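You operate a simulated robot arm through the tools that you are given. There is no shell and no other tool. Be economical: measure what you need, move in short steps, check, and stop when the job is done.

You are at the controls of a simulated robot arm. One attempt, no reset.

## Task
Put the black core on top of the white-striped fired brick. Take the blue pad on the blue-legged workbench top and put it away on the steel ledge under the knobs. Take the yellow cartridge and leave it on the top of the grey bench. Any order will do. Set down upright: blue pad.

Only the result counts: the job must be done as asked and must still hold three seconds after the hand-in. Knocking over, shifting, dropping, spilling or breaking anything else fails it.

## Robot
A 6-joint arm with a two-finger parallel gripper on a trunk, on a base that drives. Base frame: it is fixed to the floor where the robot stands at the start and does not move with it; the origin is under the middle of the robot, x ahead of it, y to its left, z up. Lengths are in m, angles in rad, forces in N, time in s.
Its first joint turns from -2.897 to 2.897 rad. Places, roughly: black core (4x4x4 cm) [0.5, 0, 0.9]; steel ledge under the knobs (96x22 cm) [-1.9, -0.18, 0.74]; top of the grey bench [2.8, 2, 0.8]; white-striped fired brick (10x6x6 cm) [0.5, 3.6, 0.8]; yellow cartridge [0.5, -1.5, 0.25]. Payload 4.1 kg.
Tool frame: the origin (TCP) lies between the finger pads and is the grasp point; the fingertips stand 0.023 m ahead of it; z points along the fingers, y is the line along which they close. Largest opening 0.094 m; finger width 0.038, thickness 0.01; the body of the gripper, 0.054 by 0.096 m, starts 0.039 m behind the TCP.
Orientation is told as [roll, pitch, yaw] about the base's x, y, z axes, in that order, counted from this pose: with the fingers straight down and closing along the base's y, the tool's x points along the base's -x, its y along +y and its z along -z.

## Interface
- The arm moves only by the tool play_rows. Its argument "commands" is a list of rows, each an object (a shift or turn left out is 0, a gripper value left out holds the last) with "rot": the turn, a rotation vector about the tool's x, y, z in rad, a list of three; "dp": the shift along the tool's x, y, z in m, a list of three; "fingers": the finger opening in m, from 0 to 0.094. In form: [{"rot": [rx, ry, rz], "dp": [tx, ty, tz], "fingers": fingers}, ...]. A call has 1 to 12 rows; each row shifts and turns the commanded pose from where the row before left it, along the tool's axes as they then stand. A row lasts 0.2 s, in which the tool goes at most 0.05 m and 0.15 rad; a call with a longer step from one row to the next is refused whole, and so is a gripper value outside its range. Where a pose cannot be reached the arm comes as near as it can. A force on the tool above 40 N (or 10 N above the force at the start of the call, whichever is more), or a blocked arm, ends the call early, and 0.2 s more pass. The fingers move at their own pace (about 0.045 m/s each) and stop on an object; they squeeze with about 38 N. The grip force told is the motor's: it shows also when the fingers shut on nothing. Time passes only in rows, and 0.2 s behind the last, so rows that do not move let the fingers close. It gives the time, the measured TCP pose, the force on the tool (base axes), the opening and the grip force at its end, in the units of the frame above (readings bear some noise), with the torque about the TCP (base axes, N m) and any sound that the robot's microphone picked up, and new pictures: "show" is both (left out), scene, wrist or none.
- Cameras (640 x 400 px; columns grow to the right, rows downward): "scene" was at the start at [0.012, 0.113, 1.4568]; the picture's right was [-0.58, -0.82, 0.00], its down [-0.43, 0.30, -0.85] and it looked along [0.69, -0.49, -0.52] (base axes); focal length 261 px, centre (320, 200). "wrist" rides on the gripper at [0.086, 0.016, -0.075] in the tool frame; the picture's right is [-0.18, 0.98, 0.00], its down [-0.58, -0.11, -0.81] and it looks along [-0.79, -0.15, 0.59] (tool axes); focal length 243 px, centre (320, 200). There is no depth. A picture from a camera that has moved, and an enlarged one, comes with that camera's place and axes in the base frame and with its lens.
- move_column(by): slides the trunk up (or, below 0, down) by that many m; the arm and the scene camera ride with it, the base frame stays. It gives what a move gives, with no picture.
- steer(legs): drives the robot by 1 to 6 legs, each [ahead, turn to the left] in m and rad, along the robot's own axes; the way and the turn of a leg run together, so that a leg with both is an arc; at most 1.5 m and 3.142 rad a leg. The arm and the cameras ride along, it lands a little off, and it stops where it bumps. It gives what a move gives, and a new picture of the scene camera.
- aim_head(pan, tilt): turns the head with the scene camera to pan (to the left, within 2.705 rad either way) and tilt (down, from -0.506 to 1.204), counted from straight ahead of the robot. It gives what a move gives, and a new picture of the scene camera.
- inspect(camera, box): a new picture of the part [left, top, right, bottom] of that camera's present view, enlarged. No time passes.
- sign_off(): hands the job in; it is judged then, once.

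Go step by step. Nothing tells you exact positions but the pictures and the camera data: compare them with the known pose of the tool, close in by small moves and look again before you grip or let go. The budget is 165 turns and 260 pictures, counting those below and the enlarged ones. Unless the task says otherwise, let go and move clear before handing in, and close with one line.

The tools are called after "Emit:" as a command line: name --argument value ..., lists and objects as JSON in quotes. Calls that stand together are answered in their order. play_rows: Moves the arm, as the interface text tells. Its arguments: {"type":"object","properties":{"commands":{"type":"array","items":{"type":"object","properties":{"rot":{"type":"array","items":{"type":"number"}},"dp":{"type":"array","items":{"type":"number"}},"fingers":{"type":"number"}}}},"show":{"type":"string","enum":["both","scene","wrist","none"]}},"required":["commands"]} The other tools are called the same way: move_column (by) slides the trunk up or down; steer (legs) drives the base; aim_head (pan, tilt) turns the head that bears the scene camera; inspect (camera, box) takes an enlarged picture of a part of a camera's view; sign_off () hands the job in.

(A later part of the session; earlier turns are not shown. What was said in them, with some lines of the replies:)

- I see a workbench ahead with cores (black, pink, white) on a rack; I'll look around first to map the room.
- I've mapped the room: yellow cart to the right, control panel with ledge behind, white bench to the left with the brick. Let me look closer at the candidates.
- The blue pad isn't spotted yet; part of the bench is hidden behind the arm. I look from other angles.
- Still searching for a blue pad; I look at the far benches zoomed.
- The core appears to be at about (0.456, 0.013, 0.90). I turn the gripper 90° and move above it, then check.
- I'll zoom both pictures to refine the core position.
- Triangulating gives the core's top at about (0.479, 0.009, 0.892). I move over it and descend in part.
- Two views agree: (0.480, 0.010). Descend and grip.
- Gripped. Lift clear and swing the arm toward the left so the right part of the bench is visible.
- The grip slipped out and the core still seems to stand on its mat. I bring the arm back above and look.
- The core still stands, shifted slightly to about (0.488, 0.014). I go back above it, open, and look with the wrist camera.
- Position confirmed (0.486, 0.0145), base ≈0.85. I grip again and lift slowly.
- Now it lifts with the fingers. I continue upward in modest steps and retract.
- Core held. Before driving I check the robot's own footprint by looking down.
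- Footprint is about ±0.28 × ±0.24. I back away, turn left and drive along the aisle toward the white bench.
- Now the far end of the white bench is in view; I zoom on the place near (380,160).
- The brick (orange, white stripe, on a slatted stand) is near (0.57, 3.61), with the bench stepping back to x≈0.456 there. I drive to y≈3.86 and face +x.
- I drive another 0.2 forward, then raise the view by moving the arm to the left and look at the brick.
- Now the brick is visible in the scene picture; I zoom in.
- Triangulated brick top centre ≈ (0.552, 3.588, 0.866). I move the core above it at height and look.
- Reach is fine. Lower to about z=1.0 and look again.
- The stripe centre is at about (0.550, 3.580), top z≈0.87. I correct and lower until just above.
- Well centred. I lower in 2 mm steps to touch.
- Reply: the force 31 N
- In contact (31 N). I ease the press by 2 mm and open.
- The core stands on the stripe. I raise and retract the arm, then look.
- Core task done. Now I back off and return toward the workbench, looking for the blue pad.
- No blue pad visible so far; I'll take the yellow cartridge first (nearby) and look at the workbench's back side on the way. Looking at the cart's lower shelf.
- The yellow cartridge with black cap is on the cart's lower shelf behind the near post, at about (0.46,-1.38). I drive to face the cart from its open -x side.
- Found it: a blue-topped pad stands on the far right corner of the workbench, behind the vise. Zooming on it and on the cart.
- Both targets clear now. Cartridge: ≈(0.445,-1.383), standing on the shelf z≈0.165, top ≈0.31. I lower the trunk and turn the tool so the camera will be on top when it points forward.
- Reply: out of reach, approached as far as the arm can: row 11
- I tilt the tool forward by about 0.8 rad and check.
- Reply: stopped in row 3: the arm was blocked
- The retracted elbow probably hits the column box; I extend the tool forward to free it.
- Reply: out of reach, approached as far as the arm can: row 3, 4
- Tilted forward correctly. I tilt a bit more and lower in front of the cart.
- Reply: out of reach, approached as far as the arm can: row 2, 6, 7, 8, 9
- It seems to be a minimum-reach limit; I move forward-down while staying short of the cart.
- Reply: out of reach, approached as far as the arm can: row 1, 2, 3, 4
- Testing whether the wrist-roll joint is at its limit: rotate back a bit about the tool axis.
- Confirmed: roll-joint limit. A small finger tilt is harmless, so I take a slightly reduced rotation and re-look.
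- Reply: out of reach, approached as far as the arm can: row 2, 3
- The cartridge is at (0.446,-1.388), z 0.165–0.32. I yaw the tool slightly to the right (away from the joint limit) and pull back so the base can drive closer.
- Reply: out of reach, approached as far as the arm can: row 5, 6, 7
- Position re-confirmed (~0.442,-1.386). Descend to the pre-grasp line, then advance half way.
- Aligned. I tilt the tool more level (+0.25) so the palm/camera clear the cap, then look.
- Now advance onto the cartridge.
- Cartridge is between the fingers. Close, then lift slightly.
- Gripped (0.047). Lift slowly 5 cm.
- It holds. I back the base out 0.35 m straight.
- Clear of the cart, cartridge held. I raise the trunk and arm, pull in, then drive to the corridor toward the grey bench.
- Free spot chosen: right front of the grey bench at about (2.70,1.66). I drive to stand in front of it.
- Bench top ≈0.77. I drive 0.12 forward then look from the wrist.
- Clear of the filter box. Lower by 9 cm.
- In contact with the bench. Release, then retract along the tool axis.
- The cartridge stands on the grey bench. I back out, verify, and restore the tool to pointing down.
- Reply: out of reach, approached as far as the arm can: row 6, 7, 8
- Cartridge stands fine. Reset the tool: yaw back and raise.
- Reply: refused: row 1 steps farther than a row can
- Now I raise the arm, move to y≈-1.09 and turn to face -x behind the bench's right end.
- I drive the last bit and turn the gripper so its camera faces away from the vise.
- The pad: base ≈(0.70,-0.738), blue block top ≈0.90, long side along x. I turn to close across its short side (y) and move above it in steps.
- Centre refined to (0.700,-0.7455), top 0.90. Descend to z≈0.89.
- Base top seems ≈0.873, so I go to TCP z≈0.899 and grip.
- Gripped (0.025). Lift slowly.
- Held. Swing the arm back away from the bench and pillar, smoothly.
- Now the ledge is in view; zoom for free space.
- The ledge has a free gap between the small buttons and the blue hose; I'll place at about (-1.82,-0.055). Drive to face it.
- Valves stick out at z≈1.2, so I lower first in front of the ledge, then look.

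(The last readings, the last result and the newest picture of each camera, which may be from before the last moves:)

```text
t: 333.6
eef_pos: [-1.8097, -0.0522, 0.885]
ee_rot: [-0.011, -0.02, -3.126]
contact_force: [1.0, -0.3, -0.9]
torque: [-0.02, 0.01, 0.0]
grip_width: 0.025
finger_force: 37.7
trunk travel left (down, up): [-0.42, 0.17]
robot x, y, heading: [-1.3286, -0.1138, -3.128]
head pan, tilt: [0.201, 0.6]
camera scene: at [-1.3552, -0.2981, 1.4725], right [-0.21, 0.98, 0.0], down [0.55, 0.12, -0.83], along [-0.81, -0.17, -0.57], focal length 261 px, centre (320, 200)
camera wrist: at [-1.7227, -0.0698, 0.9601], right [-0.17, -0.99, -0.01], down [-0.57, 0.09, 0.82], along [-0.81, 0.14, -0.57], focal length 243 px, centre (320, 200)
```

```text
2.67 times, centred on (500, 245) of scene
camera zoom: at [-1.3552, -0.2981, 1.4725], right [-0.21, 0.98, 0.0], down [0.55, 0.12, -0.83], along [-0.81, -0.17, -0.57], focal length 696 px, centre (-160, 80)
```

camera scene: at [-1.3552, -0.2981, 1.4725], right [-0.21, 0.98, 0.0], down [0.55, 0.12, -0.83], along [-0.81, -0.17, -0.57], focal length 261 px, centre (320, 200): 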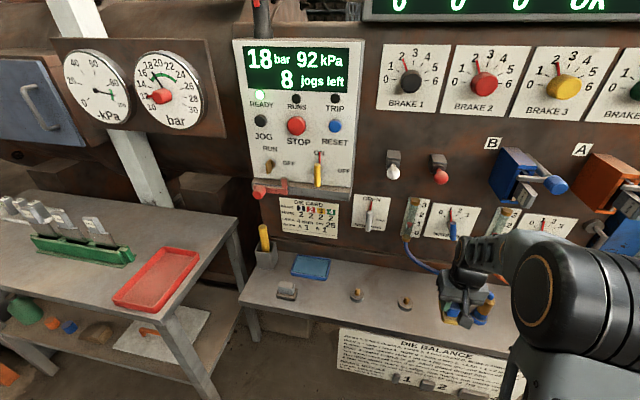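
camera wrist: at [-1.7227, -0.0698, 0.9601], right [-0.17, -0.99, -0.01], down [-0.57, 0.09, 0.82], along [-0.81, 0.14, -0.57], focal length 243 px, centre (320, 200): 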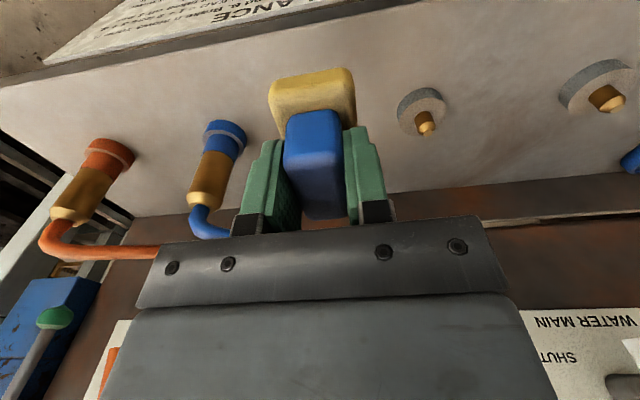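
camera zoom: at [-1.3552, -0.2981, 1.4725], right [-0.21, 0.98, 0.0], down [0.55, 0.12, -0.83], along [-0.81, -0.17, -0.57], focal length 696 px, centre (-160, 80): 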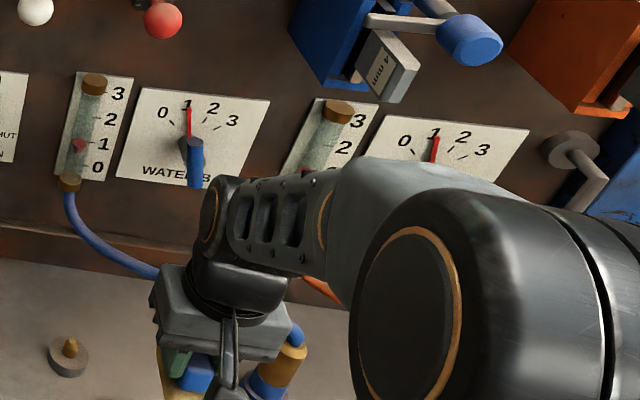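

Ledge front edge is really at x≈-1.795, so I shift to x≈-1.85, y≈-0.038, checking clearance to the knobs.

Emit:
play_rows --commands '[{"dp": [-0.02, -0.007, 0]}, {"dp": [-0.02, -0.007, 0]}]' --show "both"

Emit:
inspect --camera "scene" --box '[380, 170, 620, 320]'

```text
t: 334.2
eef_pos: [-1.8503, -0.0397, 0.8881]
ee_rot: [-0.013, -0.021, -3.125]
contact_force: [0.8, 0.6, -0.4]
torque: [0.01, 0.0, 0.0]
grip_width: 0.0252
finger_force: 37.9
trunk travel left (down, up): [-0.42, 0.17]
robot x, y, heading: [-1.3317, -0.1122, -3.128]
head pan, tilt: [0.201, 0.6]
camera scene: at [-1.3552, -0.2981, 1.4725], right [-0.21, 0.98, 0.0], down [0.55, 0.12, -0.83], along [-0.81, -0.17, -0.57], focal length 261 px, centre (320, 200)
camera wrist: at [-1.7627, -0.0558, 0.9622], right [-0.17, -0.99, -0.01], down [-0.57, 0.09, 0.82], along [-0.81, 0.14, -0.57], focal length 243 px, centre (320, 200)
```

scene: 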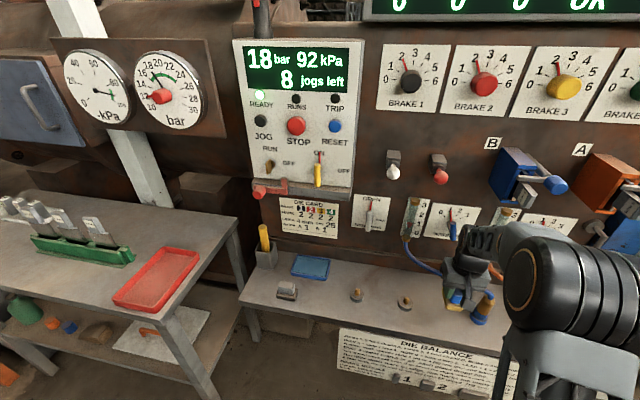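
wrist: 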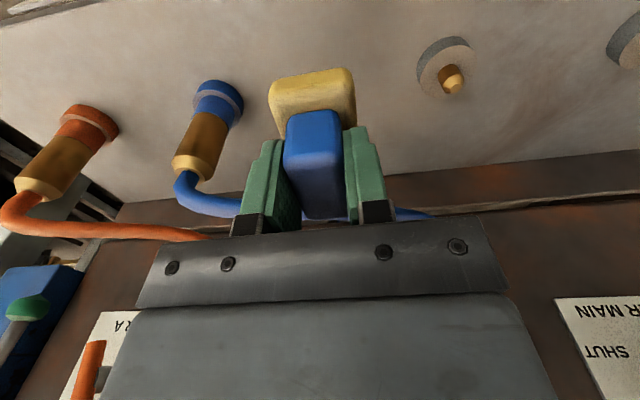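

```text
2.67 times, centred on (500, 245) of scene
camera zoom: at [-1.3552, -0.2981, 1.4725], right [-0.21, 0.98, 0.0], down [0.55, 0.12, -0.83], along [-0.81, -0.17, -0.57], focal length 696 px, centre (-160, 80)
```

zoom: 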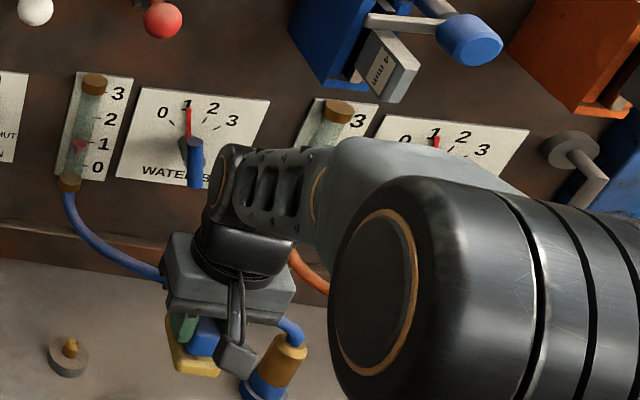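

Hose passes ~4 cm behind the gripper. Descend 7 cm.

Emit:
play_rows --commands '[{"dp": [0, 0, 0.015]}, {"dp": [0, 0, 0.02]}, {"dp": [0, 0, 0.02]}, {"dp": [0, 0, 0.015]}, {"dp": [0, 0, 0.005]}]' --show "both"

Emit:
inspect --camera "scene" --box '[380, 200, 620, 350]'

```text
t: 335.4
eef_pos: [-1.8522, -0.0371, 0.814]
ee_rot: [-0.013, -0.02, -3.127]
contact_force: [0.2, -0.3, -0.6]
torque: [0.01, 0.01, 0.01]
grip_width: 0.0254
finger_force: 38.1
trunk travel left (down, up): [-0.42, 0.17]
robot x, y, heading: [-1.3316, -0.1129, -3.13]
head pan, tilt: [0.201, 0.6]
camera scene: at [-1.3551, -0.2981, 1.4725], right [-0.21, 0.98, 0.0], down [0.55, 0.12, -0.83], along [-0.81, -0.17, -0.56], focal length 261 px, centre (320, 200)
camera wrist: at [-1.7641, -0.0541, 0.8874], right [-0.17, -0.99, -0.01], down [-0.57, 0.09, 0.82], along [-0.81, 0.14, -0.57], focal length 243 px, centre (320, 200)
```

scene: 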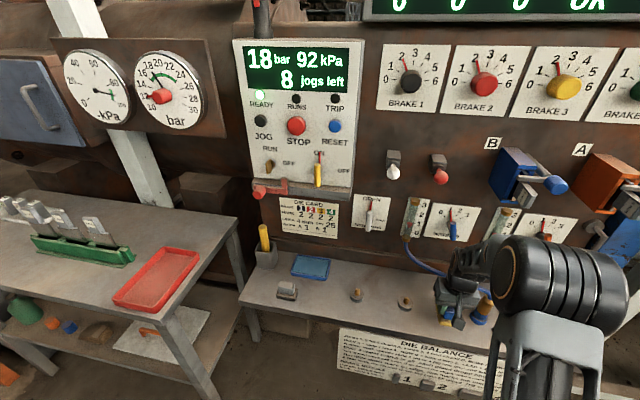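
wrist: 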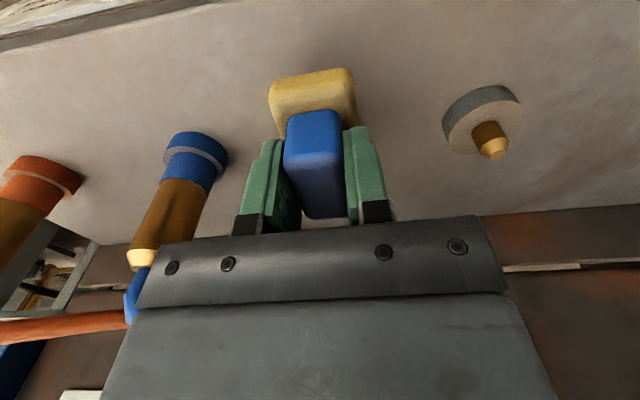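

```text
2.67 times, centred on (500, 275) of scene
camera zoom: at [-1.3551, -0.2981, 1.4725], right [-0.21, 0.98, 0.0], down [0.55, 0.12, -0.83], along [-0.81, -0.17, -0.56], focal length 696 px, centre (-160, 0)
```

zoom: 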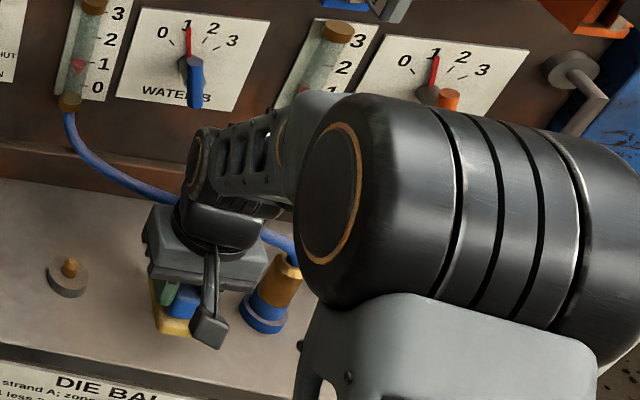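

Emit:
play_rows --commands '[{"dp": [0, 0, 0.005]}, {"dp": [0, 0, 0.004]}, {"dp": [0, 0, 0.003]}, {}]' --show "none"

Emit:
play_rows --commands '[{"dp": [0, 0, 0.002]}, {"dp": [0, 0, 0.002]}, {}]' --show "wrist"

```text
t: 336.4
eef_pos: [-1.8528, -0.0376, 0.8016]
ee_rot: [-0.012, -0.019, -3.125]
contact_force: [0.3, -0.9, -0.7]
torque: [0.01, 0.03, -0.02]
grip_width: 0.0252
finger_force: 38.2
trunk travel left (down, up): [-0.42, 0.17]
robot x, y, heading: [-1.3287, -0.1107, -3.133]
head pan, tilt: [0.201, 0.6]
```

```text
t: 337.2
eef_pos: [-1.8524, -0.0377, 0.7965]
ee_rot: [-0.013, -0.02, -3.125]
contact_force: [0.0, 0.4, -0.2]
torque: [0.01, 0.01, -0.02]
grip_width: 0.0255
finger_force: 37.7
trunk travel left (down, up): [-0.42, 0.17]
robot x, y, heading: [-1.3296, -0.1121, -3.13]
head pan, tilt: [0.201, 0.6]
camera wrist: at [-1.7644, -0.0546, 0.8706], right [-0.17, -0.99, -0.01], down [-0.57, 0.09, 0.82], along [-0.81, 0.14, -0.57], focal length 243 px, centre (320, 200)
```

wrist: 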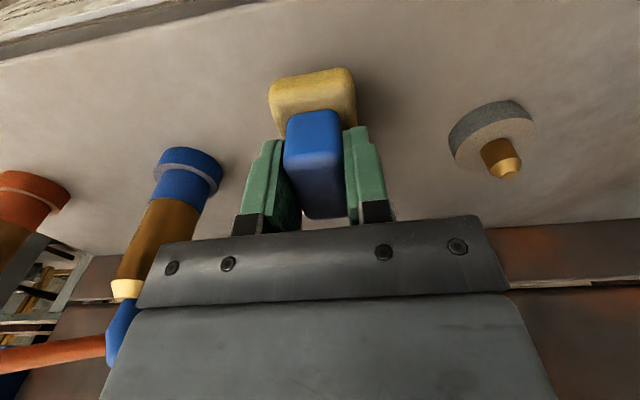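

Emit:
play_rows --commands '[{"dp": [0, 0, 0.002]}, {"dp": [0, 0, 0.002]}]' --show "none"

Emit:
play_rows --commands '[{"dp": [0, 0, 0.0015]}, {"dp": [0, 0, 0.0015]}]' --show "none"

Emit:
play_rows --commands '[{"dp": [0, 0, 0.0015]}, {"dp": [0, 0, 0.0015]}]' --show "none"

```text
t: 337.8
eef_pos: [-1.8525, -0.0378, 0.7933]
ee_rot: [-0.012, -0.017, -3.126]
contact_force: [-0.6, -0.6, -1.6]
torque: [0.0, 0.03, -0.03]
grip_width: 0.025
finger_force: 38.2
trunk travel left (down, up): [-0.42, 0.17]
robot x, y, heading: [-1.3316, -0.113, -3.126]
head pan, tilt: [0.201, 0.6]
```

```text
t: 338.4
eef_pos: [-1.8522, -0.0376, 0.7894]
ee_rot: [-0.011, -0.019, -3.127]
contact_force: [-0.6, 0.0, -0.3]
torque: [0.0, 0.02, 0.01]
grip_width: 0.0253
finger_force: 38.1
trunk travel left (down, up): [-0.42, 0.17]
robot x, y, heading: [-1.3301, -0.1107, -3.127]
head pan, tilt: [0.201, 0.6]
```

```text
t: 339.0
eef_pos: [-1.8524, -0.0379, 0.789]
ee_rot: [-0.012, -0.021, -3.126]
contact_force: [1.4, 0.8, 9.9]
torque: [-0.19, -0.26, 0.03]
grip_width: 0.0251
finger_force: 38.2
trunk travel left (down, up): [-0.42, 0.17]
robot x, y, heading: [-1.33, -0.1064, -3.132]
head pan, tilt: [0.201, 0.6]
```

Contact at z=0.789. Release gently and rise.

Emit:
play_rows --commands '[{"dp": [0, 0, 0.0005]}, {"fingers": 0.03}, {}, {"fingers": 0.05}, {}, {}, {"dp": [0, 0, -0.01]}, {"dp": [0, 0, -0.02]}, {"dp": [0.005, 0, -0.03]}, {"dp": [0.01, 0, -0.03]}]' --show "wrist"

```text
t: 341.2
eef_pos: [-1.8378, -0.0387, 0.8778]
ee_rot: [-0.013, -0.018, -3.126]
contact_force: [-0.6, 0.5, 0.2]
torque: [0.0, -0.04, -0.02]
grip_width: 0.0501
finger_force: 0.0
trunk travel left (down, up): [-0.42, 0.17]
robot x, y, heading: [-1.3296, -0.1089, -3.124]
head pan, tilt: [0.201, 0.6]
camera wrist: at [-1.7491, -0.0558, 0.9513], right [-0.17, -0.99, -0.01], down [-0.57, 0.09, 0.82], along [-0.81, 0.14, -0.57], focal length 243 px, centre (320, 200)
```

wrist: 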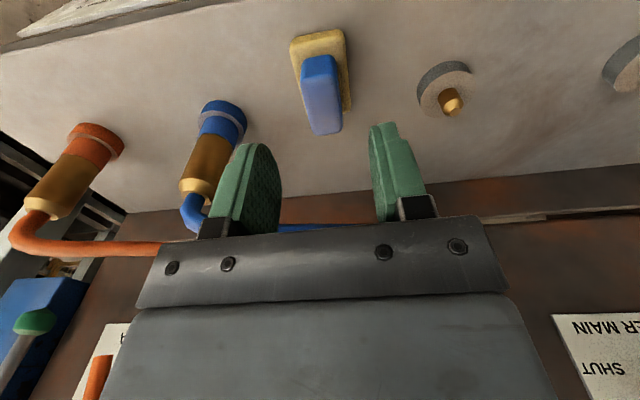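

The pad stands upright on the ledge. I back away and take a final look.

Emit:
steer --legs '[[-0.35, 0]]'

Emit:
inspect --camera "scene" --box '[320, 180, 560, 330]'

```text
t: 343.5
eef_pos: [-1.483, -0.0357, 0.8774]
ee_rot: [-0.013, -0.021, -3.124]
contact_force: [0.1, 0.3, 0.4]
torque: [0.0, 0.0, -0.02]
grip_width: 0.0499
finger_force: 0.1
trunk travel left (down, up): [-0.42, 0.17]
robot x, y, heading: [-0.9756, -0.1035, -3.121]
head pan, tilt: [0.201, 0.6]
camera scene: at [-0.9997, -0.2928, 1.4725], right [-0.22, 0.98, 0.0], down [0.55, 0.12, -0.83], along [-0.81, -0.18, -0.56], focal length 261 px, centre (320, 200)
```

scene: 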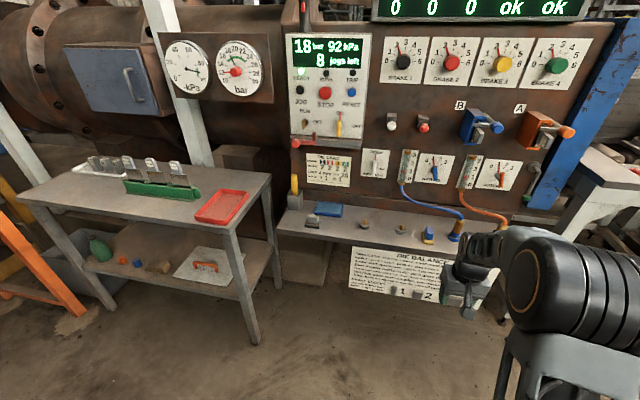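

```text
2.67 times, centred on (440, 255) of scene
camera zoom: at [-0.9997, -0.2928, 1.4725], right [-0.22, 0.98, 0.0], down [0.55, 0.12, -0.83], along [-0.81, -0.18, -0.56], focal length 696 px, centre (0, 53)
```

zoom: 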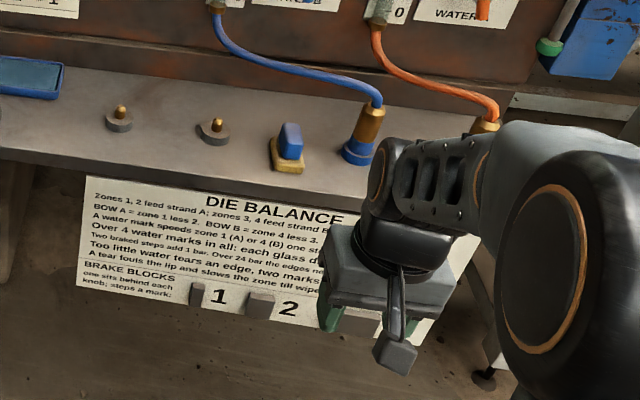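

All three items are in place, standing, and the arm is clear. I hand the job in.

Emit:
sign_off

```text
The job is handed in.
```

The job is handed in: the black core is on the white-striped fired brick, the yellow cartridge is on top of the grey bench, and the blue pad is upright on the steel ledge. On the first try at the core, my grip slipped. It stayed upright on its mat, shifted about 1 cm, and the second try held.
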